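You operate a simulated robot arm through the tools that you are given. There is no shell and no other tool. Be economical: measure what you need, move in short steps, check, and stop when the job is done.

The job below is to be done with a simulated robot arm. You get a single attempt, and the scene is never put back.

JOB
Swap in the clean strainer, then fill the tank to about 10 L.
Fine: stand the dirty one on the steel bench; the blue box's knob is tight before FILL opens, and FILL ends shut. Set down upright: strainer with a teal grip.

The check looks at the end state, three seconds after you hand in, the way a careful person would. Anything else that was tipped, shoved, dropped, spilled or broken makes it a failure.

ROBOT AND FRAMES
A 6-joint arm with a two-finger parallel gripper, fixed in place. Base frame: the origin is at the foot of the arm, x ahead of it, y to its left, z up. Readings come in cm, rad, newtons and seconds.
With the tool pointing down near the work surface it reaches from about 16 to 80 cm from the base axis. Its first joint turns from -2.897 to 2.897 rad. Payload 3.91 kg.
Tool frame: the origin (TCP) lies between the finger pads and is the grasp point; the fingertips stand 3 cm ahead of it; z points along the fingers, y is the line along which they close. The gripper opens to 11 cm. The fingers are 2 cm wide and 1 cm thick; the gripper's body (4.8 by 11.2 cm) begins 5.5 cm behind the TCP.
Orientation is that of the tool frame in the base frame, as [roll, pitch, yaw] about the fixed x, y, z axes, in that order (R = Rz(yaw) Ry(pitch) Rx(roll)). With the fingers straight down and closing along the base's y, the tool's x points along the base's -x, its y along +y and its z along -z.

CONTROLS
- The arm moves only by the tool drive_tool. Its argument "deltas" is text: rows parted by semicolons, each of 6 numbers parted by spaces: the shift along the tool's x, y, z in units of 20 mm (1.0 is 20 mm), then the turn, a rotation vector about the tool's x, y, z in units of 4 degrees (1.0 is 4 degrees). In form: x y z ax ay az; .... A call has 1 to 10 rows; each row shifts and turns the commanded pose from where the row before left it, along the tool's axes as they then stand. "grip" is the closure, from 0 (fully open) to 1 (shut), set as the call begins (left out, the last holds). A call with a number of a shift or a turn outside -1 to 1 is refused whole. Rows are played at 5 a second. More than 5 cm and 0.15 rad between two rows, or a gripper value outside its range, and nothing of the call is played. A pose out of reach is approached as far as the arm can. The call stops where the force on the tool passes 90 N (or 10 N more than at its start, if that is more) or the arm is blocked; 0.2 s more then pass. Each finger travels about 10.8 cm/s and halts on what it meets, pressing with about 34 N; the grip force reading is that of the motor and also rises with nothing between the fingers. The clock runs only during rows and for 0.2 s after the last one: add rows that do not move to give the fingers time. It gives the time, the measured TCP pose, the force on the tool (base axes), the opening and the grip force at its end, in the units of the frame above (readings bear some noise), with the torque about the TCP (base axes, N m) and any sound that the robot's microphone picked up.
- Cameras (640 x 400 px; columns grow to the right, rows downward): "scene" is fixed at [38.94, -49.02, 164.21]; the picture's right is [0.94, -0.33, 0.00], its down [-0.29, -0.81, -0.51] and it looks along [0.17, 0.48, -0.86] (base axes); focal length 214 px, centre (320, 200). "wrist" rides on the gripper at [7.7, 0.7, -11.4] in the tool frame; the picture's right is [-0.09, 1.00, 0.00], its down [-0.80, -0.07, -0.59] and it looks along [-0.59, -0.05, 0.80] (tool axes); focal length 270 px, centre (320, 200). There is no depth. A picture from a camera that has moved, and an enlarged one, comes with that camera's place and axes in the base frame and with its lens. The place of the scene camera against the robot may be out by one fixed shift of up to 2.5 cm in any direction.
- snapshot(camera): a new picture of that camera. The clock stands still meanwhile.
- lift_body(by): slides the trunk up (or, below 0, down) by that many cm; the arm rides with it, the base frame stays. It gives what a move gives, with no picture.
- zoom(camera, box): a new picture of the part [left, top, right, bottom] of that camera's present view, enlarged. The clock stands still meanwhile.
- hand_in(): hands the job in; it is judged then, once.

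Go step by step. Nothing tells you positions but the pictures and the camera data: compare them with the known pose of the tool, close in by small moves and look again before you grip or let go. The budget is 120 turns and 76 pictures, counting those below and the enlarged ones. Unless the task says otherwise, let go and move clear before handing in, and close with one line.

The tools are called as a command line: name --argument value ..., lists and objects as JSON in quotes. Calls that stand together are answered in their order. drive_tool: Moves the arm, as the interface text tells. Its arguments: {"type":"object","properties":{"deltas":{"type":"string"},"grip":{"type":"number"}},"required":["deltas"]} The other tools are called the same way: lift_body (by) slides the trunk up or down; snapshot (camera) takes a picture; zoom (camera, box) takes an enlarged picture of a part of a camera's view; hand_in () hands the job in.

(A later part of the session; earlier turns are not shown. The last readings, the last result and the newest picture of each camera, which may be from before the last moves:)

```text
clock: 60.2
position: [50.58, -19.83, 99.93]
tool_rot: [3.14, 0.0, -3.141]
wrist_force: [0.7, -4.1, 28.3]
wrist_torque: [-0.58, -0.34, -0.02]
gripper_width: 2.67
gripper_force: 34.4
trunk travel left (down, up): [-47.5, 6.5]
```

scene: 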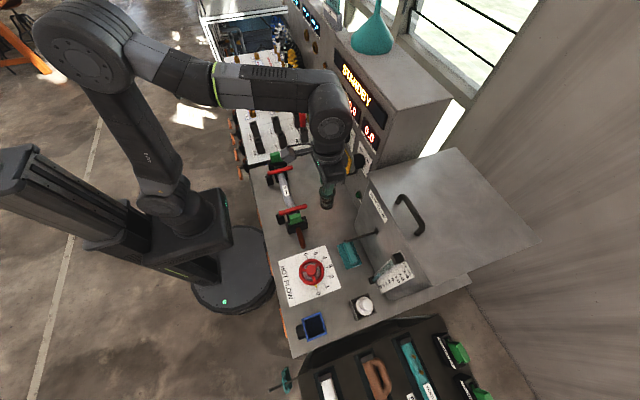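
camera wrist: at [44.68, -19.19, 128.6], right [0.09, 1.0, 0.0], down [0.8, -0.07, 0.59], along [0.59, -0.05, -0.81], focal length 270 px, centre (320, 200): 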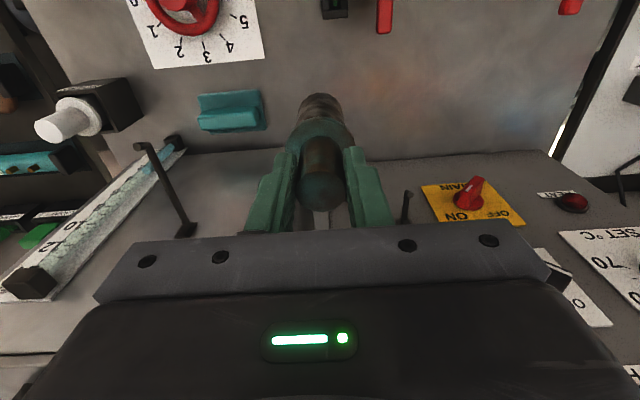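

It's standing on the bench (30 N). I unload slightly, open, and rise straight up.

drive_tool --deltas "0 0 -0.22 0 0 0;0 0 0 0 0 0"

drive_tool --deltas "0 0 0 0 0 0;0 0 0 0 0 0;0 0 0 0 0 0" --grip 0.5

drive_tool --deltas "0 0 -0.5 0 0 0;0 0 -1 0 0 0;0 0 -1 0 0 0;0 0 -1 0 0 0;0 0 -1 0 0 0;0 0 -1 0 0 0;0 0 -1 0 0 0;0 0 -1 0 0 0"

snapshot --camera "wrist"

```text
clock: 60.8
position: [50.71, -19.95, 100.13]
tool_rot: [3.138, -0.004, 3.141]
wrist_force: [-0.4, 0.2, -1.2]
wrist_torque: [0.01, -0.01, -0.02]
gripper_width: 2.69
gripper_force: 34.2
trunk travel left (down, up): [-47.5, 6.5]
```

```text
clock: 61.6
position: [50.79, -19.94, 100.21]
tool_rot: [3.141, -0.004, 3.14]
wrist_force: [0.1, 0.0, 0.5]
wrist_torque: [0.01, 0.0, -0.01]
gripper_width: 5.5
gripper_force: 0.1
trunk travel left (down, up): [-47.5, 6.5]
```

```text
clock: 63.4
position: [50.5, -20.03, 115.16]
tool_rot: [3.139, -0.004, 3.141]
wrist_force: [-0.4, -0.1, 0.0]
wrist_torque: [-0.03, -0.03, -0.02]
gripper_width: 5.49
gripper_force: 0.0
trunk travel left (down, up): [-47.5, 6.5]
```

```text
38 pictures are left
camera wrist: at [42.89, -19.43, 126.77], right [0.09, 1.0, 0.0], down [0.8, -0.07, 0.59], along [0.59, -0.05, -0.81], focal length 270 px, centre (320, 200)
```

wrist: 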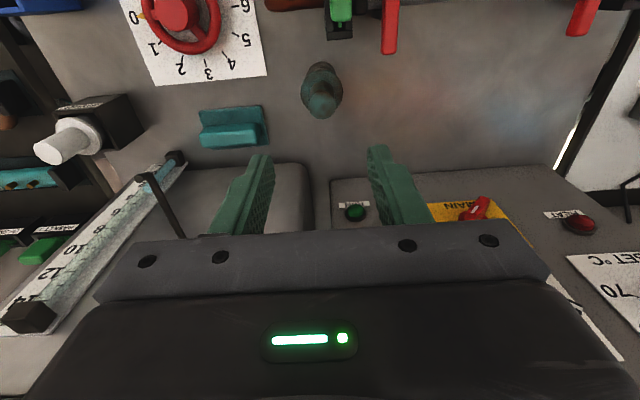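

Dirty strainer stands upright. Next I go to the spare at about (53.5,-49.4), staying high past the rod.

drive_tool --deltas "1 -1 -1 0 0 0;0.5 -1 -1 0 0 0;0 -1 0 0 0 0;0 -1 0 0 0 0;0 -1 0 0 0 0;0 -1 0 0 0 0;0 -1 0 0 0 0;0 -1 0 0 0 0;0 -1 0 0 0 0;0 -1 0 0 0 0"

drive_tool --deltas "0 -1 0 0 0 0;0 -1 0 0 0 0;0 -1 0 0 0 0;0 -1 0 0 0 0;0 -0.7 0 0 0 0;-1 0 1 0 0 0;-1 0 1 0 0 0;-0.5 0 1 0 0 0;0 0 1 0 0 0"

snapshot --camera "wrist"

zoom --camera "scene" --box '[270, 160, 430, 320]'

```text
clock: 65.6
position: [48.08, -40.1, 118.98]
tool_rot: [3.14, -0.003, 3.141]
wrist_force: [0.2, -0.2, 0.1]
wrist_torque: [-0.02, 0.01, -0.01]
gripper_width: 5.47
gripper_force: 0.1
trunk travel left (down, up): [-47.5, 6.5]
```

```text
clock: 67.6
position: [53.03, -49.41, 111.01]
tool_rot: [3.14, -0.003, -3.141]
wrist_force: [0.0, 0.6, 0.5]
wrist_torque: [0.0, 0.0, -0.03]
gripper_width: 5.51
gripper_force: 0.0
trunk travel left (down, up): [-47.5, 6.5]
```

```text
37 pictures are left
camera wrist: at [45.34, -48.77, 122.5], right [0.09, 1.0, 0.0], down [0.8, -0.07, 0.59], along [0.59, -0.05, -0.81], focal length 270 px, centre (320, 200)
```

wrist: 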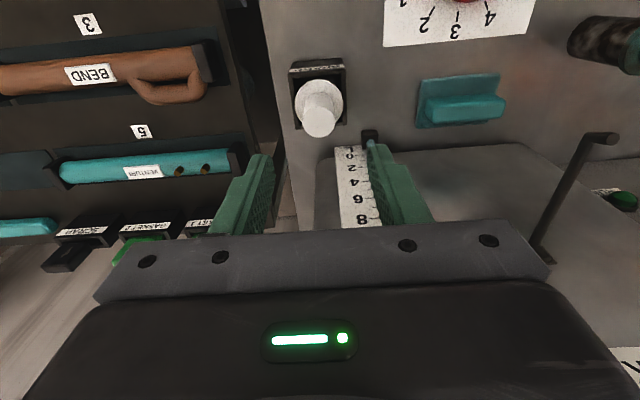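

```text
2.50 times, centred on (350, 240) of scene
camera zoom: at [38.94, -49.02, 164.21], right [0.94, -0.33, 0.0], down [-0.29, -0.81, -0.51], along [0.17, 0.48, -0.86], focal length 536 px, centre (245, 100)
```

zoom: 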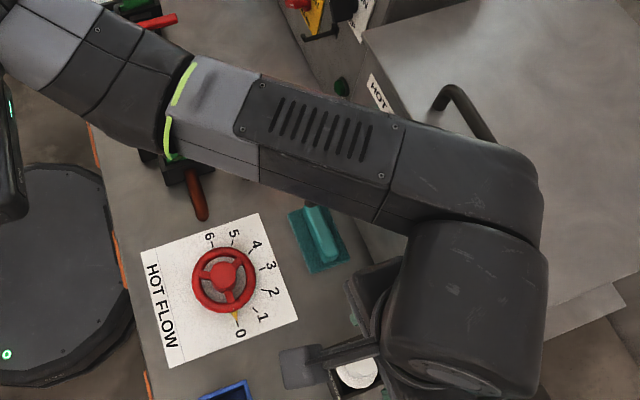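

Spare grip is centred at about (53.2,-49.6). I descend most of the way and check.

drive_tool --deltas "-0.1 -0.1 0 0 0 0;0 0 1 0 0 0;0 0 1 0 0 0;0 0 1 0 0 0;0 0 1 0 0 0;0 0 0.7 0 0 0"

zoom --camera "wrist" --box '[200, 40, 440, 190]'

```text
clock: 69.0
position: [52.93, -49.57, 101.7]
tool_rot: [3.14, -0.004, -3.141]
wrist_force: [0.0, 0.0, -0.2]
wrist_torque: [0.0, 0.01, 0.0]
gripper_width: 5.53
gripper_force: 0.1
trunk travel left (down, up): [-47.5, 6.5]
```

```text
2.67 times, centred on (320, 115) of wrist
camera zoom: at [45.13, -49.0, 113.34], right [0.09, 1.0, 0.0], down [0.8, -0.07, 0.59], along [0.59, -0.05, -0.81], focal length 721 px, centre (320, 427)
```

zoom: 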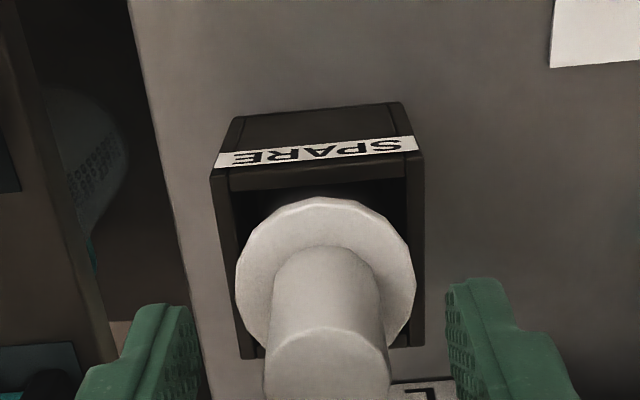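

Centred. Descend the last bit, close and lift.

drive_tool --deltas "-0.1 0 0.7 0 0 0;0 0 0 0 0 0"

drive_tool --deltas "0 0 0 0 0 0;0 0 0 0 0 0;0 0 0 0 0 0;0 0 0 0 0 0" --grip 1

drive_tool --deltas "0 0 -0.5 0 0 0;0 0 -0.5 0 0 0;0 0 -1 0 0 0;0 0 -1 0 0 0;0 0 -1 0 0 0;0 0 -1 0 0 0;0 0 -1 0 0 0;0 0 -1 0 0 0"

snapshot --camera "wrist"

```text
clock: 69.6
position: [53.1, -49.6, 100.16]
tool_rot: [3.14, -0.004, -3.142]
wrist_force: [-0.2, -0.3, 0.0]
wrist_torque: [-0.01, 0.01, -0.01]
gripper_width: 5.47
gripper_force: 0.1
trunk travel left (down, up): [-47.5, 6.5]
```

```text
clock: 70.6
position: [53.11, -49.67, 100.29]
tool_rot: [3.141, -0.003, 3.141]
wrist_force: [-0.1, -0.2, 0.3]
wrist_torque: [0.03, 0.0, -0.01]
gripper_width: 2.67
gripper_force: 33.8
trunk travel left (down, up): [-47.5, 6.5]
```

```text
clock: 72.4
position: [53.31, -49.57, 114.34]
tool_rot: [3.139, -0.004, 3.141]
wrist_force: [0.9, 1.0, -1.3]
wrist_torque: [0.01, 0.0, -0.01]
gripper_width: 2.66
gripper_force: 33.8
trunk travel left (down, up): [-47.5, 6.5]
```

```text
34 pictures are left
camera wrist: at [45.61, -49.01, 125.8], right [0.09, 1.0, 0.0], down [0.8, -0.07, 0.59], along [0.59, -0.05, -0.81], focal length 270 px, centre (320, 200)
```

wrist: 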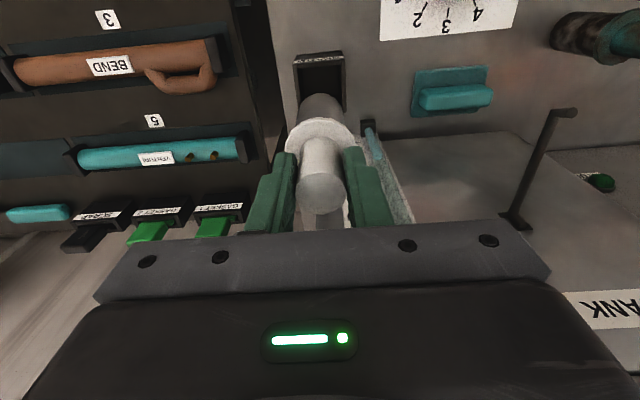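

Clean strainer held. Move back over the blue box at (38.1,-49.45).

drive_tool --deltas "0.95 0 0 0 0 0;0.95 0 0 0 0 0;0.95 0 0 0 0 0;0.95 0 0 0 0 0;0.95 0 0 0 0 0;0.95 0 0 0 0 0;0.95 0 0 0 0 0;0.95 0 0 0 0 0;0 0 1 0 0 0"

zoom --camera "wrist" --box '[200, 0, 440, 200]'

```text
clock: 74.4
position: [37.93, -49.5, 112.18]
tool_rot: [3.139, -0.003, 3.141]
wrist_force: [-0.4, 0.2, -0.2]
wrist_torque: [0.0, 0.01, -0.02]
gripper_width: 2.69
gripper_force: 33.5
trunk travel left (down, up): [-47.5, 6.5]
```

```text
2.00 times, centred on (320, 100) of wrist
camera zoom: at [30.25, -48.93, 123.84], right [0.09, 1.0, 0.0], down [0.8, -0.07, 0.59], along [0.59, -0.05, -0.81], focal length 541 px, centre (320, 400)
```

zoom: 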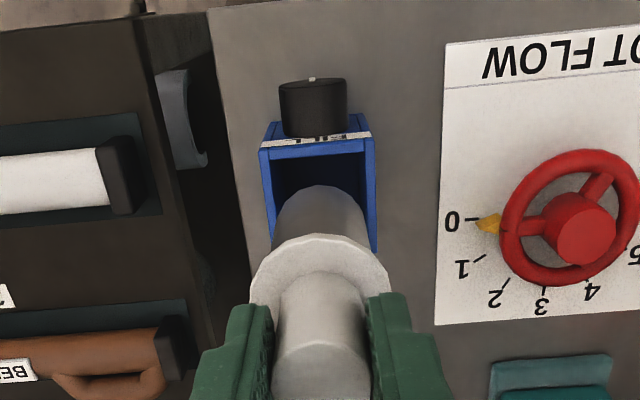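

Aligned. I descend in small stages watching force.

drive_tool --deltas "-0.05 0 0.5 0 0 0;0 0 0.5 0 0 0;0 0 0.5 0 0 0;0 0 0.5 0 0 0;0 0 0.5 0 0 0;0 0 0.5 0 0 0"

zoom --camera "wrist" --box '[200, 0, 440, 200]'

```text
clock: 75.8
position: [37.94, -49.52, 106.2]
tool_rot: [3.14, -0.003, 3.141]
wrist_force: [-0.2, 0.1, -1.0]
wrist_torque: [0.0, -0.01, 0.01]
gripper_width: 2.7
gripper_force: 34.2
trunk travel left (down, up): [-47.5, 6.5]
```

```text
2.00 times, centred on (320, 100) of wrist
camera zoom: at [30.28, -48.95, 117.82], right [0.09, 1.0, 0.0], down [0.8, -0.07, 0.59], along [0.59, -0.05, -0.81], focal length 541 px, centre (320, 400)
```

zoom: 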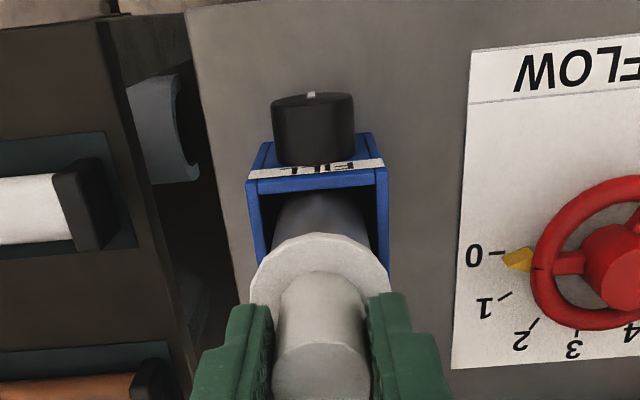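

It's entering the box cleanly. Continue.

drive_tool --deltas "0 0.03 0.5 0 0 0;0 0 0.5 0 0 0;0 0 0.5 0 0 0;0 0 0.5 0 0 0;0 0 0.3 0 0 0"

drive_tool --deltas "0 0 0.25 0 0 0;0 0 0 0 0 0"

drive_tool --deltas "0 0 0.15 0 0 0;0 0 0 0 0 0"

zoom --camera "wrist" --box '[200, 0, 440, 200]'

```text
clock: 77.0
position: [37.93, -49.53, 101.71]
tool_rot: [3.139, -0.003, 3.141]
wrist_force: [-0.2, 0.0, -1.0]
wrist_torque: [0.03, 0.01, -0.01]
gripper_width: 2.66
gripper_force: 33.7
trunk travel left (down, up): [-47.5, 6.5]
```

```text
clock: 77.6
position: [37.95, -49.68, 101.27]
tool_rot: [3.141, -0.004, -3.141]
wrist_force: [-0.1, 0.7, -1.6]
wrist_torque: [-0.03, 0.01, -0.01]
gripper_width: 2.67
gripper_force: 33.7
trunk travel left (down, up): [-47.5, 6.5]
```

```text
clock: 78.2
position: [38.02, -49.45, 101.0]
tool_rot: [3.14, -0.005, -3.142]
wrist_force: [-0.1, -0.2, -0.8]
wrist_torque: [0.01, 0.01, 0.03]
gripper_width: 2.68
gripper_force: 34.2
trunk travel left (down, up): [-47.5, 6.5]
```

```text
2.00 times, centred on (320, 100) of wrist
camera zoom: at [30.28, -48.87, 112.57], right [0.09, 1.0, 0.0], down [0.8, -0.07, 0.59], along [0.59, -0.05, -0.81], focal length 541 px, centre (320, 400)
```

zoom: 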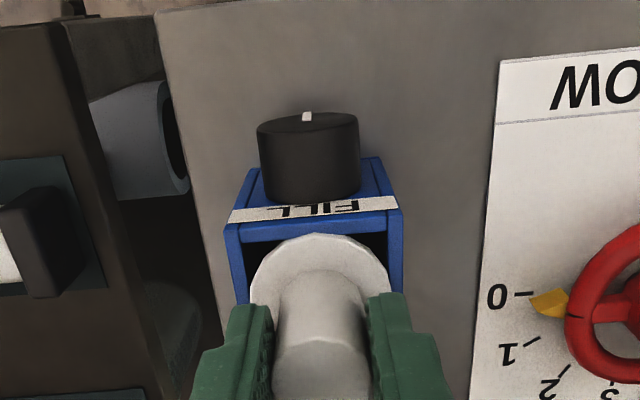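

No contact yet; keep stepping.

drive_tool --deltas "0 0 0.2 0 0 0;0 0 0 0 0 0"

drive_tool --deltas "0 0 0.15 0 0 0;0 0 0 0 0 0"

drive_tool --deltas "0 0 0.1 0 0 0;0 0 0 0 0 0"

```text
clock: 78.8
position: [38.14, -49.49, 100.71]
tool_rot: [3.141, -0.001, 3.141]
wrist_force: [-0.2, -0.6, 4.8]
wrist_torque: [0.15, 0.09, 0.03]
gripper_width: 2.69
gripper_force: 33.5
trunk travel left (down, up): [-47.5, 6.5]
```

```text
clock: 79.4
position: [37.96, -49.4, 100.64]
tool_rot: [-3.138, 0.0, 3.141]
wrist_force: [3.6, 1.4, 28.6]
wrist_torque: [0.43, -0.37, 0.02]
gripper_width: 2.71
gripper_force: 33.9
trunk travel left (down, up): [-47.5, 6.5]
```

```text
clock: 80.0
position: [37.96, -49.49, 100.24]
tool_rot: [-3.14, -0.002, -3.141]
wrist_force: [5.2, -3.1, 27.8]
wrist_torque: [-0.62, -0.32, -0.01]
gripper_width: 2.69
gripper_force: 34.3
trunk travel left (down, up): [-47.5, 6.5]
```

Seated at the same depth the dirty one had. Release and rise.

drive_tool --deltas "0 0 -0.15 0 0 0;0 0 0 0 0 0"

drive_tool --deltas "0 0 0 0 0 0;0 0 0 0 0 0;0 0 0 0 0 0" --grip 0.45

drive_tool --deltas "0 0 -0.5 0 0 0;0 0 -1 0 0 0;0 0 -1 0 0 0;0 0 -1 0 0 0;0 0 -1 0 0 0;1 0 -1 0 0 0;1 0 -1 0 0 0;1 0 -1 0 0 0;1 0 0 0 0 0;1 0 0 0 0 0"

zoom --camera "scene" --box '[260, 170, 400, 350]'

```text
clock: 80.6
position: [37.98, -49.5, 100.3]
tool_rot: [3.138, -0.006, -3.141]
wrist_force: [0.8, -3.0, 9.3]
wrist_torque: [-0.43, -0.08, 0.04]
gripper_width: 2.69
gripper_force: 33.3
trunk travel left (down, up): [-47.5, 6.5]
```

```text
clock: 81.4
position: [38.05, -49.48, 100.45]
tool_rot: [3.14, -0.004, 3.141]
wrist_force: [0.9, 0.9, -0.2]
wrist_torque: [0.03, -0.02, -0.04]
gripper_width: 6.07
gripper_force: 0.0
trunk travel left (down, up): [-47.5, 6.5]
```

```text
clock: 83.6
position: [27.87, -49.6, 115.54]
tool_rot: [3.14, -0.004, -3.141]
wrist_force: [0.3, -0.2, 0.2]
wrist_torque: [0.0, 0.02, 0.02]
gripper_width: 6.07
gripper_force: 0.0
trunk travel left (down, up): [-47.5, 6.5]
```

```text
2.22 times, centred on (330, 260) of scene
camera zoom: at [38.94, -49.02, 164.21], right [0.94, -0.33, 0.0], down [-0.29, -0.81, -0.51], along [0.17, 0.48, -0.86], focal length 477 px, centre (298, 67)
```

zoom: 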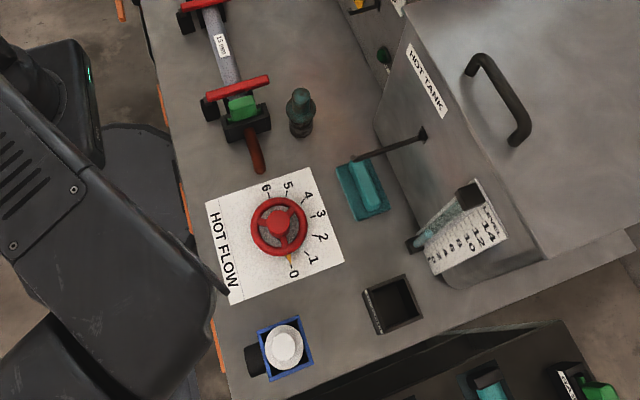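

Both strainers look right. Now I reverse the earlier path: tilt to horizontal in front of the knob.

drive_tool --deltas "1 0.2 0 0 0 0;1 0 0 0 0 0;0 0 0 0 -1 0;0 0 0 0 -1 0;0 0 0 0 -1 0;0 0 0 0 -1 0;0 0 0 0 -1 0;0 0 0 0 -1 0;0 0 0 0 -1 0;0 0 0 0 -1 0"

drive_tool --deltas "0 0 0 0 -1 0;0 0 0 0 -1 0;0 0 0 0 -1 0;0 0 0 0 -1 0;0 0 0 0 -1 0;0 0 0 0 -1 0;0 0 0 0 -1 0;0 0 0 0 -1 0;0 0 0 0 -1 0;0 0 0 0 -1 0"

drive_tool --deltas "0 0 0 0 -1 0;0 0 0 0 -1 0;0 0 0 0 -1 0;0 0 0 0 -1 0;0 0 0 0 -0.5 0;1 0 0 0 0 0;1 0 0 0 0 0;1 0 0 0 0 0;1 0 0 0 0 0;1 0 0 0 0 0"

drive_tool --deltas "1 0 0 0 0 0;1 0 0 0 0 0;1 0 0 0 0 0;1 0 0 0 0 0;1 0 0 0 0 0;1 0 0 0 0 0"

snapshot --camera "wrist"

```text
clock: 85.8
position: [24.1, -49.07, 115.43]
tool_rot: [3.14, 0.558, 3.14]
wrist_force: [-0.2, 0.1, -0.5]
wrist_torque: [0.01, 0.02, -0.01]
gripper_width: 6.06
gripper_force: 0.1
trunk travel left (down, up): [-47.5, 6.5]
```

```text
clock: 88.0
position: [24.07, -49.04, 115.46]
tool_rot: [3.138, 1.255, 3.137]
wrist_force: [0.6, 0.1, 0.4]
wrist_torque: [0.03, -0.01, 0.01]
gripper_width: 6.04
gripper_force: 0.0
trunk travel left (down, up): [-47.5, 6.5]
```

```text
clock: 90.2
position: [24.22, -49.13, 105.35]
tool_rot: [2.763, 1.566, 2.764]
wrist_force: [-0.3, -0.2, -0.2]
wrist_torque: [-0.01, 0.03, -0.01]
gripper_width: 6.04
gripper_force: 0.0
trunk travel left (down, up): [-47.5, 6.5]
```

```text
clock: 91.6
position: [23.89, -49.17, 93.41]
tool_rot: [2.745, 1.567, 2.747]
wrist_force: [-0.2, -0.5, 0.0]
wrist_torque: [0.01, 0.0, -0.03]
gripper_width: 6.04
gripper_force: 0.1
trunk travel left (down, up): [-47.5, 6.5]
```

```text
29 pictures are left
camera wrist: at [12.41, -48.52, 85.87], right [0.0, 1.0, 0.09], down [-0.59, -0.07, 0.8], along [0.81, -0.05, 0.59], focal length 270 px, centre (320, 200)
```

wrist: 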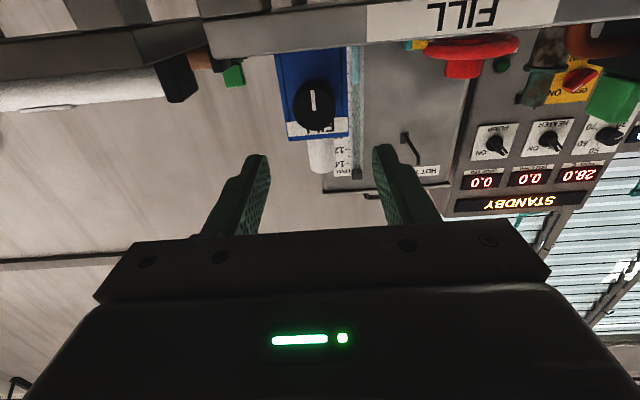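

Knob at about (-49.3, 92.3). Align, advance and grip.

drive_tool --deltas "0.55 -0.05 0 0 0 0;0 0 1 0 0 0;0 0 1 0 0 0;0 0 1 0 0 0;0 0 1 0 0 0;0 0 0 0 0 0"

drive_tool --deltas "0 0 0 0 0 0;0 0 0 0 0 0;0 0 0 0 0 0" --grip 1

```text
clock: 93.0
position: [31.99, -49.35, 92.34]
tool_rot: [2.647, 1.566, 2.645]
wrist_force: [-0.2, -0.5, -0.3]
wrist_torque: [0.0, -0.02, 0.02]
gripper_width: 6.03
gripper_force: 0.1
trunk travel left (down, up): [-47.5, 6.5]
```

```text
clock: 93.8
position: [32.0, -49.52, 92.22]
tool_rot: [2.675, 1.567, 2.673]
wrist_force: [5.5, -18.1, 3.6]
wrist_torque: [0.03, 0.11, -0.19]
gripper_width: 3.35
gripper_force: 45.3
trunk travel left (down, up): [-47.5, 6.5]
```

Gripped. Ease slightly to -y and turn clockwise.

drive_tool --deltas "0 -0.08 0 0 0 0;0 0 0 0 0 1;0 0 0 0 0 1;0 0 0 0 0 1;0 0 0 0 0 1;0 0 0 0 0 1;0 0 0 0 0 1;0 0 0 0 0 1;0 0 0 0 0 1"

drive_tool --deltas "0 0 0 0 0 1;0 0 0 0 0 1;0 0 0 0 0 1;0 0 0 0 0 1;0 0 0 0 0 1;0 0 0 0 0 1;0 0 0 0 0 1;0 0 0 0 0 1;0 0 0 0 0 1;0 0 0 0 0 1"

```text
clock: 95.8
position: [32.04, -49.41, 92.29]
tool_rot: [1.576, 1.009, 1.572]
wrist_force: [13.3, -16.6, 15.0]
wrist_torque: [-0.06, -1.3, -0.19]
gripper_width: 3.37
gripper_force: 44.8
trunk travel left (down, up): [-47.5, 6.5]
```

```text
clock: 98.0
position: [32.04, -49.23, 92.47]
tool_rot: [1.573, 0.313, 1.57]
wrist_force: [7.0, -3.6, 29.2]
wrist_torque: [-0.11, -1.25, -0.64]
gripper_width: 3.36
gripper_force: 44.6
trunk travel left (down, up): [-47.5, 6.5]
```

Turning smoothly; small correction and continue.

drive_tool --deltas "0 0.1 0 0 0 1;0 0 0 0 0 1;0 0 0 0 0 1;0 0 0 0 0 1;0 0 0 0 0 1;0 0 0 0 0 1;0 0 0 0 0 1;0 0 0 0 0 1;0 0 0 0 0 1;0 0 0 0 0 1"

drive_tool --deltas "0 0 0 0 0 1;0 0 0 0 0 1;0 0 0 0 0 1;0 0 0 0 0 1;0 0 0 0 0 1;0 0 0 0 0 1;0 0 0 0 0 1;0 0 0 0 0 1;0 0 0 0 0 1;0 0 0 0 0 1"

zoom --camera "wrist" --box '[230, 60, 410, 230]'

```text
clock: 100.2
position: [32.02, -49.28, 92.65]
tool_rot: [1.573, -0.386, 1.569]
wrist_force: [11.4, -7.2, 11.2]
wrist_torque: [-0.09, -1.08, 0.34]
gripper_width: 3.34
gripper_force: 44.8
trunk travel left (down, up): [-47.5, 6.5]
```

```text
clock: 102.4
position: [31.98, -49.45, 92.71]
tool_rot: [1.569, -1.082, 1.568]
wrist_force: [7.4, -17.6, 34.6]
wrist_torque: [-0.14, 0.35, -0.42]
gripper_width: 3.4
gripper_force: 44.8
trunk travel left (down, up): [-47.5, 6.5]
```

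```text
2.35 times, centred on (320, 145) of wrist
camera zoom: at [20.51, -46.4, 99.93], right [0.0, -0.92, 0.39], down [-0.59, -0.31, -0.74], along [0.8, -0.23, -0.55], focal length 636 px, centre (320, 329)
```

zoom: 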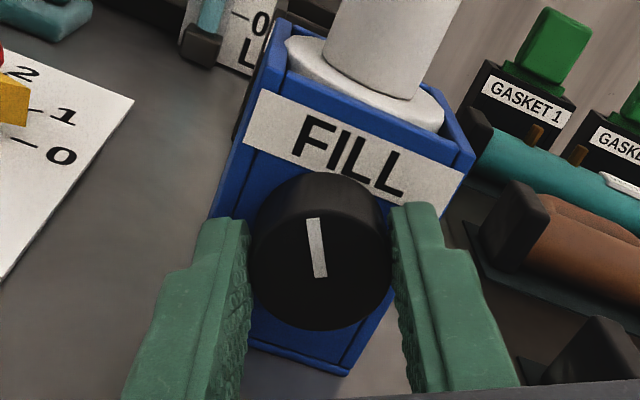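

About 28° remains to the original mark. I continue until it binds.

drive_tool --deltas "0 0 0 0 0 1;0 0 0 0 0 1;0 0 0 0 0 1;0 0 0 0 0 1;0 0 0 0 0 1;0 0 0 0 0 1;0 0 0 0 0 1"

drive_tool --deltas "0 0 0 0 0 1;0 0 0 0 0 1;0 0 0 0 0 1;0 0 0 0 0 1;0 0 0 0 0 1"

zoom --camera "wrist" --box '[230, 60, 410, 230]'

```text
clock: 104.0
position: [32.0, -49.57, 92.26]
tool_rot: [-2.166, -1.565, -0.98]
wrist_force: [6.0, -25.0, 13.2]
wrist_torque: [-0.59, -0.32, -0.37]
gripper_width: 3.37
gripper_force: 45.2
trunk travel left (down, up): [-47.5, 6.5]
```

```text
clock: 105.2
position: [31.99, -49.4, 92.28]
tool_rot: [-1.582, -1.216, -1.562]
wrist_force: [5.1, -22.9, 0.8]
wrist_torque: [-0.57, 0.04, -0.15]
gripper_width: 3.37
gripper_force: 45.2
trunk travel left (down, up): [-47.5, 6.5]
```

```text
2.35 times, centred on (320, 145) of wrist
camera zoom: at [20.46, -52.81, 99.52], right [0.0, -0.9, -0.43], down [-0.6, 0.34, -0.72], along [0.8, 0.25, -0.54], focal length 636 px, centre (320, 329)
```

zoom: 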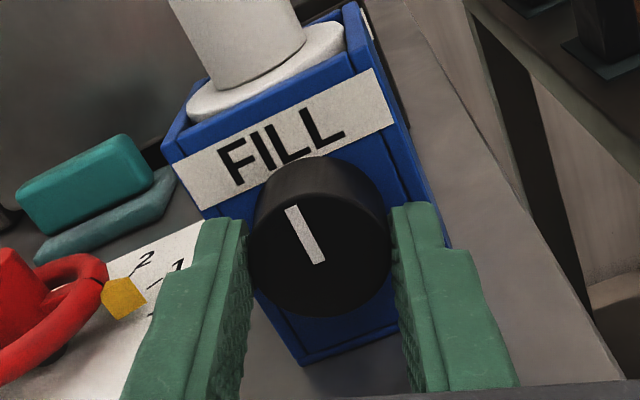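

The knob stopped at its original mark and the fingers slipped: it's tight. I release, back away and look at the FILL lever below the bench edge.

drive_tool --deltas "0 0 0 0 0 0;0 0 0 0 0 0;0 0 -1 0 0 0;0 0 -1 0 0 0;0 0 -1 0 0 0;0 0 -1 0 0 -1;0 0 -1 0 0 -1;0 0 -1 0 0 -1;0 0 -1 0 0 -1;0 0 -1 0 0 -1" --grip 0.45

drive_tool --deltas "-1 -0.5 0 0 0 0;-1 -0.5 0 0 0 0;-1 -0.5 0 0 0 0;-0.5 -0.5 0 0 0 0"

snapshot --camera "wrist"

```text
clock: 107.4
position: [16.16, -49.5, 92.56]
tool_rot: [-3.043, -1.566, -0.099]
wrist_force: [0.0, 0.3, 0.6]
wrist_torque: [0.01, -0.04, 0.02]
gripper_width: 6.03
gripper_force: 0.0
trunk travel left (down, up): [-47.5, 6.5]
```

```text
clock: 108.4
position: [15.91, -45.21, 85.57]
tool_rot: [-2.538, -1.567, -0.604]
wrist_force: [1.0, 0.5, -0.2]
wrist_torque: [0.0, -0.01, 0.0]
gripper_width: 6.04
gripper_force: 0.1
trunk travel left (down, up): [-47.5, 6.5]
```

```text
26 pictures are left
camera wrist: at [4.47, -46.0, 93.44], right [0.0, -1.0, -0.09], down [-0.6, 0.07, -0.8], along [0.8, 0.05, -0.59], focal length 270 px, centre (320, 200)
```

wrist: 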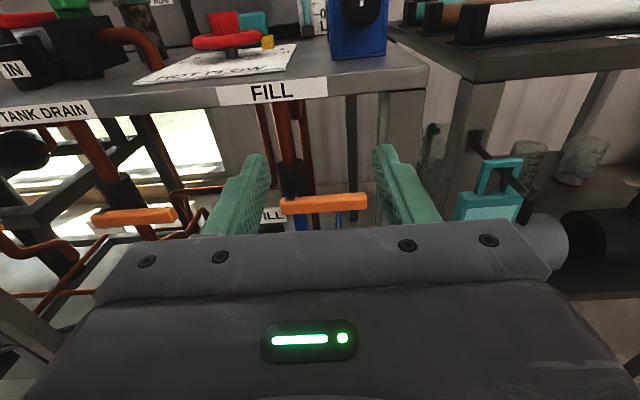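

zoom --camera "wrist" --box '[220, 70, 420, 240]'

zoom --camera "wrist" --box '[0, 80, 240, 280]'

```text
2.35 times, centred on (320, 155) of wrist
camera zoom: at [4.47, -46.0, 93.44], right [0.0, -1.0, -0.09], down [-0.6, 0.07, -0.8], along [0.8, 0.05, -0.59], focal length 636 px, centre (320, 306)
```

zoom: 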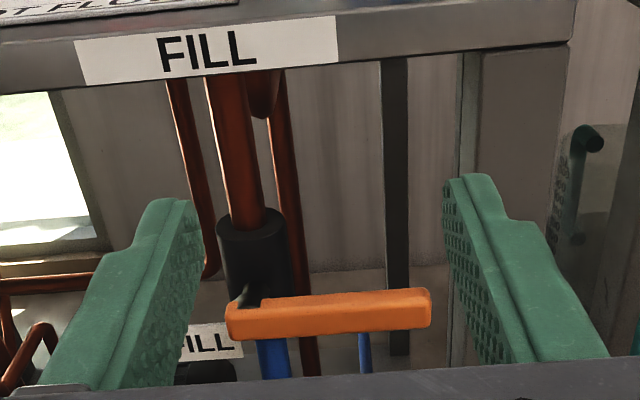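

```text
2.00 times, centred on (120, 180) of wrist
camera zoom: at [4.47, -46.0, 93.44], right [0.0, -1.0, -0.09], down [-0.6, 0.07, -0.8], along [0.8, 0.05, -0.59], focal length 541 px, centre (720, 240)
```

zoom: 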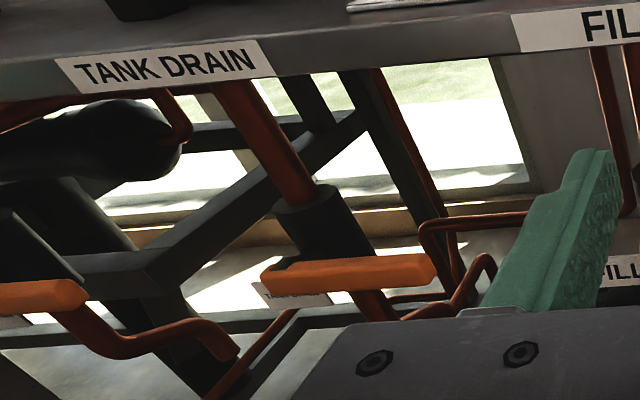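

FILL is a quarter-turn lever across a vertical pipe (shut now), pivot near (28,-42,76.5), tip toward -y at ≈-49.5. I roll 90° so the fingers can straddle it, and look again.

drive_tool --deltas "-0.5 0.2 0 0 0 -1;-0.5 0.2 0 0 0 -1;0 0 0 0 0 -1;0 0 0 0 0 -1;0 0 0 0 0 -1;0 0 0 0 0 -1;0 0 0 0 0 -1;0 0 0 0 0 -1;0 0 0 0 0 -1;0 0 0 0 0 -1"

drive_tool --deltas "0 0 0 0 0 -1;0 0 0 0 0 -1;0 0 0 0 0 -1;0 0 0 0 0 -1;0 0 0 0 0 -1;0 0 0 0 0 -1;0 0 0 0 0 -1;0 0 0 0 0 -1;0 0 0 0 0 -1;0 0 0 0 0 -1"

drive_tool --deltas "0 0 0 0 0 -1;0 0 0 0 0 -1;0 0 0 0 0 -0.6;0 -1 0 0 0 0;0 -1 0 0 0 0;0 -1 0 0 0 0;0 -0.6 0 0 0 0"

snapshot --camera "wrist"

```text
clock: 110.6
position: [15.93, -46.04, 83.56]
tool_rot: [1.577, -0.872, 1.567]
wrist_force: [0.3, -0.4, -0.4]
wrist_torque: [-0.02, 0.0, 0.01]
gripper_width: 6.07
gripper_force: 0.1
trunk travel left (down, up): [-47.5, 6.5]
```

```text
clock: 112.8
position: [15.95, -46.03, 83.5]
tool_rot: [1.574, -0.174, 1.571]
wrist_force: [0.2, -0.9, 0.0]
wrist_torque: [0.0, -0.03, 0.02]
gripper_width: 6.07
gripper_force: 0.0
trunk travel left (down, up): [-47.5, 6.5]
```

```text
clock: 114.4
position: [15.99, -46.3, 76.15]
tool_rot: [1.574, 0.007, 1.572]
wrist_force: [-0.2, 0.0, 0.3]
wrist_torque: [0.03, 0.03, 0.01]
gripper_width: 6.05
gripper_force: 0.0
trunk travel left (down, up): [-47.5, 6.5]
```

```text
23 pictures are left
camera wrist: at [4.45, -38.65, 76.97], right [0.0, -0.08, 1.0], down [-0.59, -0.8, -0.06], along [0.8, -0.59, -0.05], focal length 270 px, centre (320, 200)
```

wrist: 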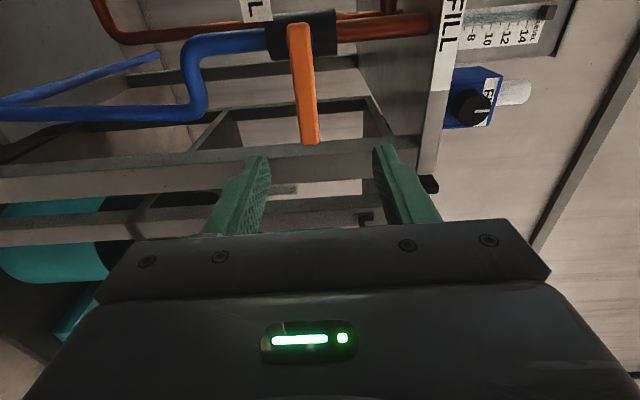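

Lever located at x≈29, z≈75.1, y -40.3…-49.6. I advance to straddle it near the outer end.

drive_tool --deltas "-0.6 -0.5 0 0 0 0;0 0 1 0 0 0;0 0 1 0 0 0;0 0 1 0 0 0;0 0 1 0 0 0;0 0 1 0 0 0"

snapshot --camera "wrist"

```text
clock: 115.8
position: [25.88, -47.46, 75.27]
tool_rot: [1.575, 0.006, 1.572]
wrist_force: [-0.1, 0.4, 0.0]
wrist_torque: [0.03, -0.01, 0.0]
gripper_width: 6.02
gripper_force: 0.2
trunk travel left (down, up): [-47.5, 6.5]
```

```text
22 pictures are left
camera wrist: at [14.36, -39.81, 76.08], right [0.0, -0.08, 1.0], down [-0.59, -0.8, -0.06], along [0.8, -0.59, -0.05], focal length 270 px, centre (320, 200)
```

wrist: 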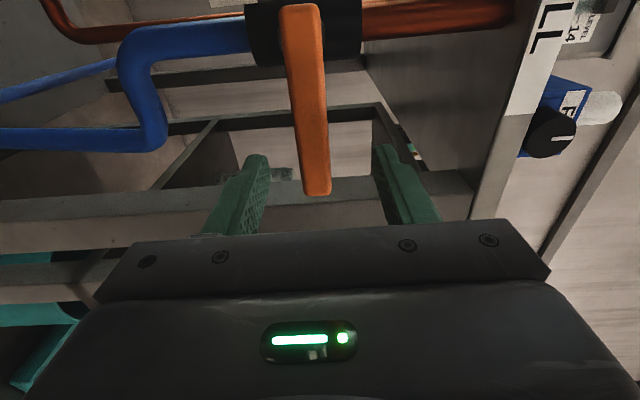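

Lever is centred between the fingers. Forward 1.3 cm and grip.

drive_tool --deltas "0 -0.1 0.65 0 0 0;0 0 0 0 0 0"

drive_tool --deltas "0 0 0 0 0 0;0 0 0 0 0 0;0 0 0 0 0 0" --grip 0.9

```text
clock: 116.4
position: [27.11, -47.37, 75.09]
tool_rot: [1.575, 0.006, 1.571]
wrist_force: [-0.2, -1.2, 0.0]
wrist_torque: [-0.01, 0.01, -0.01]
gripper_width: 6.08
gripper_force: 0.1
trunk travel left (down, up): [-47.5, 6.5]
```

```text
clock: 117.2
position: [27.19, -47.38, 74.84]
tool_rot: [1.575, 0.004, 1.571]
wrist_force: [0.1, 1.0, -7.8]
wrist_torque: [-0.51, -0.26, -0.26]
gripper_width: 1.72
gripper_force: 44.6
trunk travel left (down, up): [-47.5, 6.5]
```

Gripped the lever. I test opening gently downward (8°).

drive_tool --deltas "0 -0.22 0 0 0 1;0 -0.22 0 0 0 1"

```text
clock: 117.8
position: [27.17, -47.45, 74.95]
tool_rot: [1.566, -0.128, 1.571]
wrist_force: [2.1, -6.6, 46.3]
wrist_torque: [-0.95, -0.36, 0.3]
gripper_width: 1.96
gripper_force: 45.5
trunk travel left (down, up): [-47.5, 6.5]
```

Downward is the stop. I reverse and open upward.

drive_tool --deltas "0 0.22 0 0 0 -1;0 0.22 0 0 0 -1;0 0.22 0 0 0 -1;0 0.22 0 0 0 -1;0 0.22 0 0 0 -1;0 0.22 0 0 0 -1"

```text
clock: 119.2
position: [27.19, -47.2, 76.85]
tool_rot: [1.576, 0.287, 1.574]
wrist_force: [-9.6, 3.9, -4.3]
wrist_torque: [-0.13, -0.1, -0.57]
gripper_width: 1.79
gripper_force: 45.6
trunk travel left (down, up): [-47.5, 6.5]
```

It opens upward. Continue the arc.

drive_tool --deltas "0 0.22 0 0 0 -1;0 0.22 0 0 0 -1;0 0.22 0 0 0 -1;0 0.22 0 0 0 -1;0 0.22 0 0 0 -1;0 0.22 0 0 0 -1"

snapshot --camera "wrist"

zoom --camera "scene" --box '[340, 240, 440, 310]'

```text
clock: 120.6
position: [27.19, -45.9, 79.17]
tool_rot: [1.578, 0.703, 1.579]
wrist_force: [-9.9, 24.9, -27.6]
wrist_torque: [-0.19, 0.11, 0.06]
gripper_width: 1.77
gripper_force: 45.1
trunk travel left (down, up): [-47.5, 6.5]
```

```text
21 pictures are left
camera wrist: at [15.65, -39.68, 74.87], right [0.0, 0.58, 0.82], down [-0.59, -0.66, 0.47], along [0.81, -0.48, 0.34], focal length 270 px, centre (320, 200)
```

wrist: 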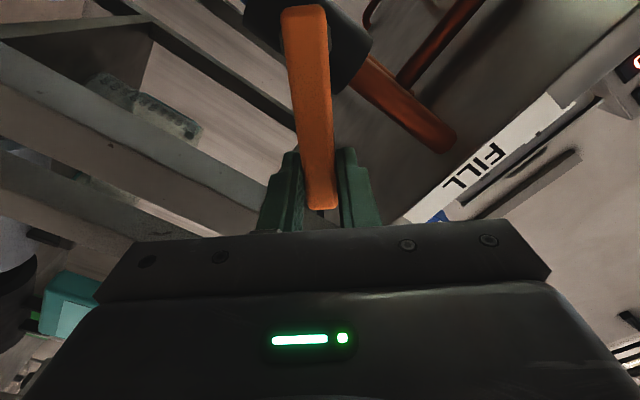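

```text
5.71 times, centred on (390, 275) of scene
camera zoom: at [38.94, -49.02, 164.21], right [0.94, -0.33, 0.0], down [-0.29, -0.81, -0.51], along [0.17, 0.48, -0.86], focal length 1226 px, centre (-80, -229)
```

zoom: 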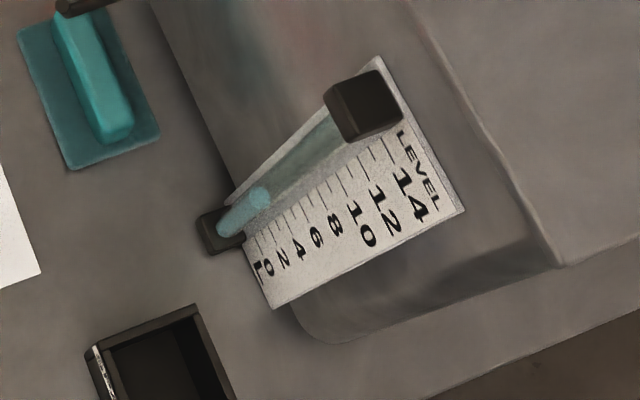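

Lever is at ~40°; level still ≈4. I correct the radius and continue opening to about 80°.

drive_tool --deltas "0.15 0.2 0 0 0 -1;0.01 0.2 0 0 0 -1;0.01 0.2 0 0 0 -1;0.01 0.2 0 0 0 -1;0.01 0.2 0 0 0 -1"

drive_tool --deltas "0.01 0.2 0 0 0 -1;0.01 0.2 0 0 0 -1;0.01 0.2 0 0 0 -1;0.01 0.2 0 0 0 -1;0.01 0.2 0 0 0 -1"

zoom --camera "scene" --box '[365, 245, 413, 290]'

```text
clock: 121.8
position: [27.22, -44.22, 80.5]
tool_rot: [1.571, 1.06, 1.571]
wrist_force: [-2.1, 14.0, 13.4]
wrist_torque: [1.11, -0.3, 0.12]
gripper_width: 1.77
gripper_force: 44.9
trunk travel left (down, up): [-47.5, 6.5]
```

```text
clock: 123.0
position: [27.09, -42.29, 81.14]
tool_rot: [1.548, 1.405, 1.551]
wrist_force: [1.1, 6.6, 41.9]
wrist_torque: [0.98, -0.63, -0.23]
gripper_width: 1.8
gripper_force: 45.3
trunk travel left (down, up): [-47.5, 6.5]
```

```text
8.89 times, centred on (389, 268) of scene
camera zoom: at [38.94, -49.02, 164.21], right [0.94, -0.33, 0.0], down [-0.29, -0.81, -0.51], along [0.17, 0.48, -0.86], focal length 1906 px, centre (-293, -400)
```

zoom: 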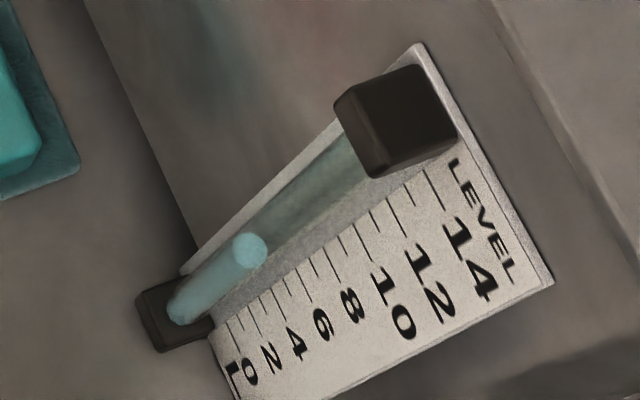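

It's filling: surface has moved. I relax the force slightly, wait 1 s and re-read to get the rate.

drive_tool --deltas "-0.12 0 0 0 0 0;0 0 0 0 0 0;0 0 0 0 0 0;0 0 0 0 0 0;0 0 0 0 0 0"

zoom --camera "scene" --box '[365, 245, 413, 290]'

```text
clock: 124.2
position: [27.28, -42.25, 81.14]
tool_rot: [1.595, 1.401, 1.596]
wrist_force: [0.4, 18.9, 6.3]
wrist_torque: [1.15, -0.73, 0.08]
gripper_width: 1.78
gripper_force: 44.7
trunk travel left (down, up): [-47.5, 6.5]
```

```text
8.89 times, centred on (389, 268) of scene
camera zoom: at [38.94, -49.02, 164.21], right [0.94, -0.33, 0.0], down [-0.29, -0.81, -0.51], along [0.17, 0.48, -0.86], focal length 1906 px, centre (-293, -400)
```

zoom: 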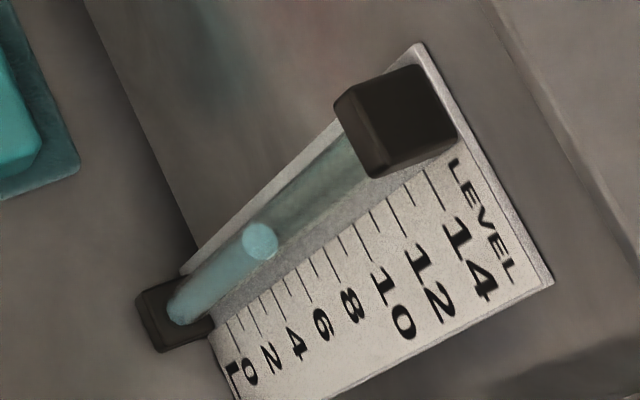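

Rate is about 0.63 L/s, level ≈5.5 L. I wait about 4.4 s and re-read.

drive_tool --deltas "0 0 0 0 0 0;0 0 0 0 0 0;0 0 0 0 0 0;0 0 0 0 0 0;0 0 0 0 0 0;0 0 0 0 0 0;0 0 0 0 0 0;0 0 0 0 0 0;0 0 0 0 0 0;0 0 0 0 0 0"

drive_tool --deltas "0 0 0 0 0 0;0 0 0 0 0 0;0 0 0 0 0 0;0 0 0 0 0 0;0 0 0 0 0 0;0 0 0 0 0 0;0 0 0 0 0 0;0 0 0 0 0 0"

zoom --camera "scene" --box '[365, 245, 413, 290]'

```text
clock: 126.4
position: [27.03, -42.37, 81.22]
tool_rot: [1.591, 1.401, 1.591]
wrist_force: [-6.6, 19.7, -15.3]
wrist_torque: [1.01, 0.14, 0.25]
gripper_width: 1.84
gripper_force: 44.7
trunk travel left (down, up): [-47.5, 6.5]
```

```text
clock: 128.2
position: [27.24, -42.29, 81.31]
tool_rot: [1.593, 1.4, 1.594]
wrist_force: [-8.6, 19.5, -20.0]
wrist_torque: [0.95, 0.33, 0.27]
gripper_width: 1.8
gripper_force: 44.9
trunk travel left (down, up): [-47.5, 6.5]
```

```text
8.89 times, centred on (389, 268) of scene
camera zoom: at [38.94, -49.02, 164.21], right [0.94, -0.33, 0.0], down [-0.29, -0.81, -0.51], along [0.17, 0.48, -0.86], focal length 1906 px, centre (-293, -400)
```

zoom: 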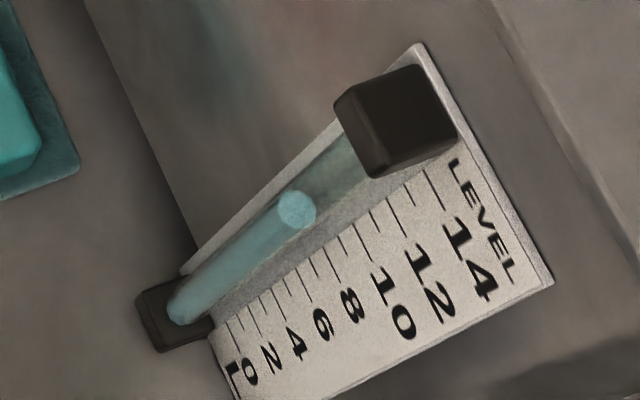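

About 8.1 L. I start closing now: first 10 steps (to ~40°), then re-read.

drive_tool --deltas "-0.01 -0.2 0 0 0 1;-0.01 -0.2 0 0 0 1;-0.01 -0.2 0 0 0 1;-0.01 -0.2 0 0 0 1;-0.01 -0.2 0 0 0 1;-0.01 -0.2 0 0 0 1;-0.01 -0.2 0 0 0 1;-0.01 -0.2 0 0 0 1;-0.01 -0.2 0 0 0 1"

zoom --camera "scene" --box '[365, 245, 413, 290]'

```text
clock: 130.2
position: [27.24, -45.77, 79.7]
tool_rot: [1.577, 0.771, 1.579]
wrist_force: [-13.0, 17.1, -35.5]
wrist_torque: [-0.78, 0.37, 0.48]
gripper_width: 1.78
gripper_force: 44.7
trunk travel left (down, up): [-47.5, 6.5]
```

```text
8.89 times, centred on (389, 268) of scene
camera zoom: at [38.94, -49.02, 164.21], right [0.94, -0.33, 0.0], down [-0.29, -0.81, -0.51], along [0.17, 0.48, -0.86], focal length 1906 px, centre (-293, -400)
```

zoom: 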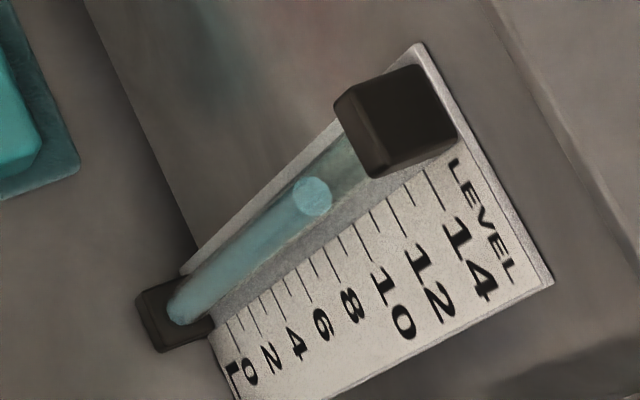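

About 9.2 L, lever ~44°. I hold briefly and read again.

drive_tool --deltas "0.1 0 0 0 0 0;0 0 0 0 0 0;0 0 0 0 0 0;0 0 0 0 0 0;0 0 0 0 0 0;0 0 0 0 0 0"

zoom --camera "scene" --box '[365, 245, 413, 290]'

```text
clock: 131.6
position: [27.32, -45.71, 79.65]
tool_rot: [1.57, 0.774, 1.571]
wrist_force: [-6.6, -4.5, -13.2]
wrist_torque: [-0.87, 0.19, 0.39]
gripper_width: 1.78
gripper_force: 44.7
trunk travel left (down, up): [-47.5, 6.5]
```

```text
8.89 times, centred on (389, 268) of scene
camera zoom: at [38.94, -49.02, 164.21], right [0.94, -0.33, 0.0], down [-0.29, -0.81, -0.51], along [0.17, 0.48, -0.86], focal length 1906 px, centre (-293, -400)
```

zoom: 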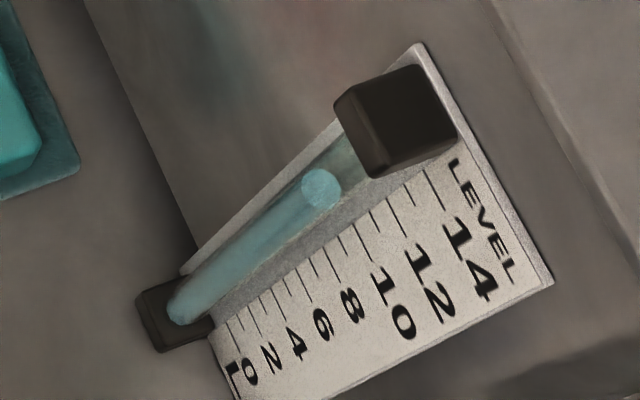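

About 9.7 L. Close fully now.

drive_tool --deltas "-0.01 -0.22 0 0 0 1;-0.01 -0.22 0 0 0 1;-0.01 -0.22 0 0 0 1;-0.01 -0.22 0 0 0 1;-0.01 -0.22 0 0 0 1;-0.01 -0.22 0 0 0 1;-0.01 -0.22 0 0 0 1;-0.01 -0.22 0 0 0 1;-0.01 -0.22 0 0 0 1;-0.01 -0.22 0 0 0 1"

drive_tool --deltas "0 -0.22 0 0 0 1;0 -0.2 0 0 0 0.5;0 -0.1 0 0 0 0"

snapshot --camera "wrist"

zoom --camera "scene" --box '[365, 245, 413, 290]'

```text
clock: 133.8
position: [27.29, -47.7, 75.86]
tool_rot: [1.573, 0.074, 1.574]
wrist_force: [-2.6, 3.6, -16.0]
wrist_torque: [-1.02, -0.05, 0.45]
gripper_width: 1.85
gripper_force: 45.3
trunk travel left (down, up): [-47.5, 6.5]
```

```text
clock: 134.6
position: [27.35, -47.69, 75.0]
tool_rot: [1.57, -0.029, 1.571]
wrist_force: [7.9, 4.5, -3.4]
wrist_torque: [-0.64, -0.25, 0.18]
gripper_width: 1.75
gripper_force: 45.1
trunk travel left (down, up): [-47.5, 6.5]
```

```text
14 pictures are left
camera wrist: at [15.8, -40.14, 76.02], right [0.0, -0.12, 0.99], down [-0.59, -0.8, -0.09], along [0.8, -0.59, -0.07], focal length 270 px, centre (320, 200)
```

wrist: 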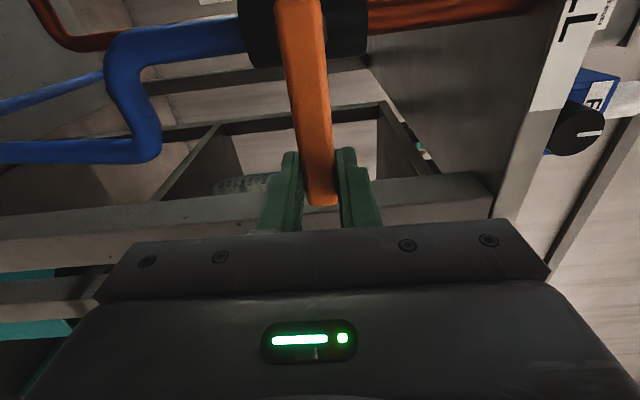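

```text
8.89 times, centred on (389, 268) of scene
camera zoom: at [38.94, -49.02, 164.21], right [0.94, -0.33, 0.0], down [-0.29, -0.81, -0.51], along [0.17, 0.48, -0.86], focal length 1906 px, centre (-293, -400)
```

zoom: 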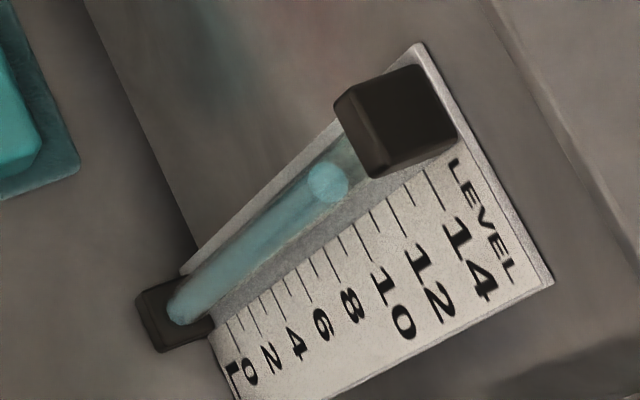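

Lever back at horizontal, level about 10. I nudge it firmly onto the stop.

drive_tool --deltas "0 -0.15 0 0 0 0;0 0 0 0 0 0.2;0 0 0 0 0 0"

drive_tool --deltas "0 0.12 0 0 0 0;0 0 0 0 0 0"

drive_tool --deltas "0 0 0 0 0 0;0 0 0 0 0 0;0 0 -1 0 0 0;0 0 -1 0 0 0;0 0 -1 0 0 0;0 0 -1 0 0 0;0 0 -1 0 0 0;0 0 -1 0 0 0" --grip 0.5

zoom --camera "wrist" --box '[250, 0, 570, 200]'

```text
clock: 135.4
position: [27.25, -47.65, 74.84]
tool_rot: [1.571, -0.041, 1.572]
wrist_force: [16.4, -5.2, 26.7]
wrist_torque: [-0.78, -0.3, 0.91]
gripper_width: 1.8
gripper_force: 44.8
trunk travel left (down, up): [-47.5, 6.5]
```

```text
clock: 136.0
position: [27.37, -47.74, 74.99]
tool_rot: [1.575, -0.045, 1.572]
wrist_force: [19.4, -1.5, 15.2]
wrist_torque: [-1.02, -0.67, -0.5]
gripper_width: 1.77
gripper_force: 44.7
trunk travel left (down, up): [-47.5, 6.5]
```

```text
clock: 137.8
position: [15.13, -47.65, 74.93]
tool_rot: [1.577, -0.043, 1.569]
wrist_force: [0.2, 0.5, 0.3]
wrist_torque: [0.01, 0.0, -0.02]
gripper_width: 5.5
gripper_force: 0.0
trunk travel left (down, up): [-47.5, 6.5]
```

```text
2.00 times, centred on (410, 100) of wrist
camera zoom: at [3.68, -40.1, 76.2], right [0.0, -0.13, 0.99], down [-0.59, -0.8, -0.1], along [0.8, -0.59, -0.08], focal length 541 px, centre (140, 400)
```

zoom: 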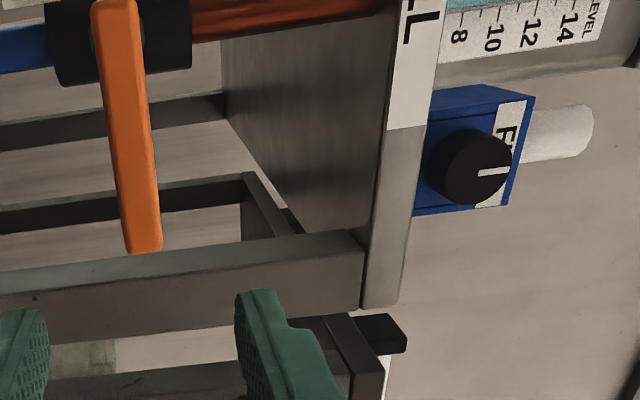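

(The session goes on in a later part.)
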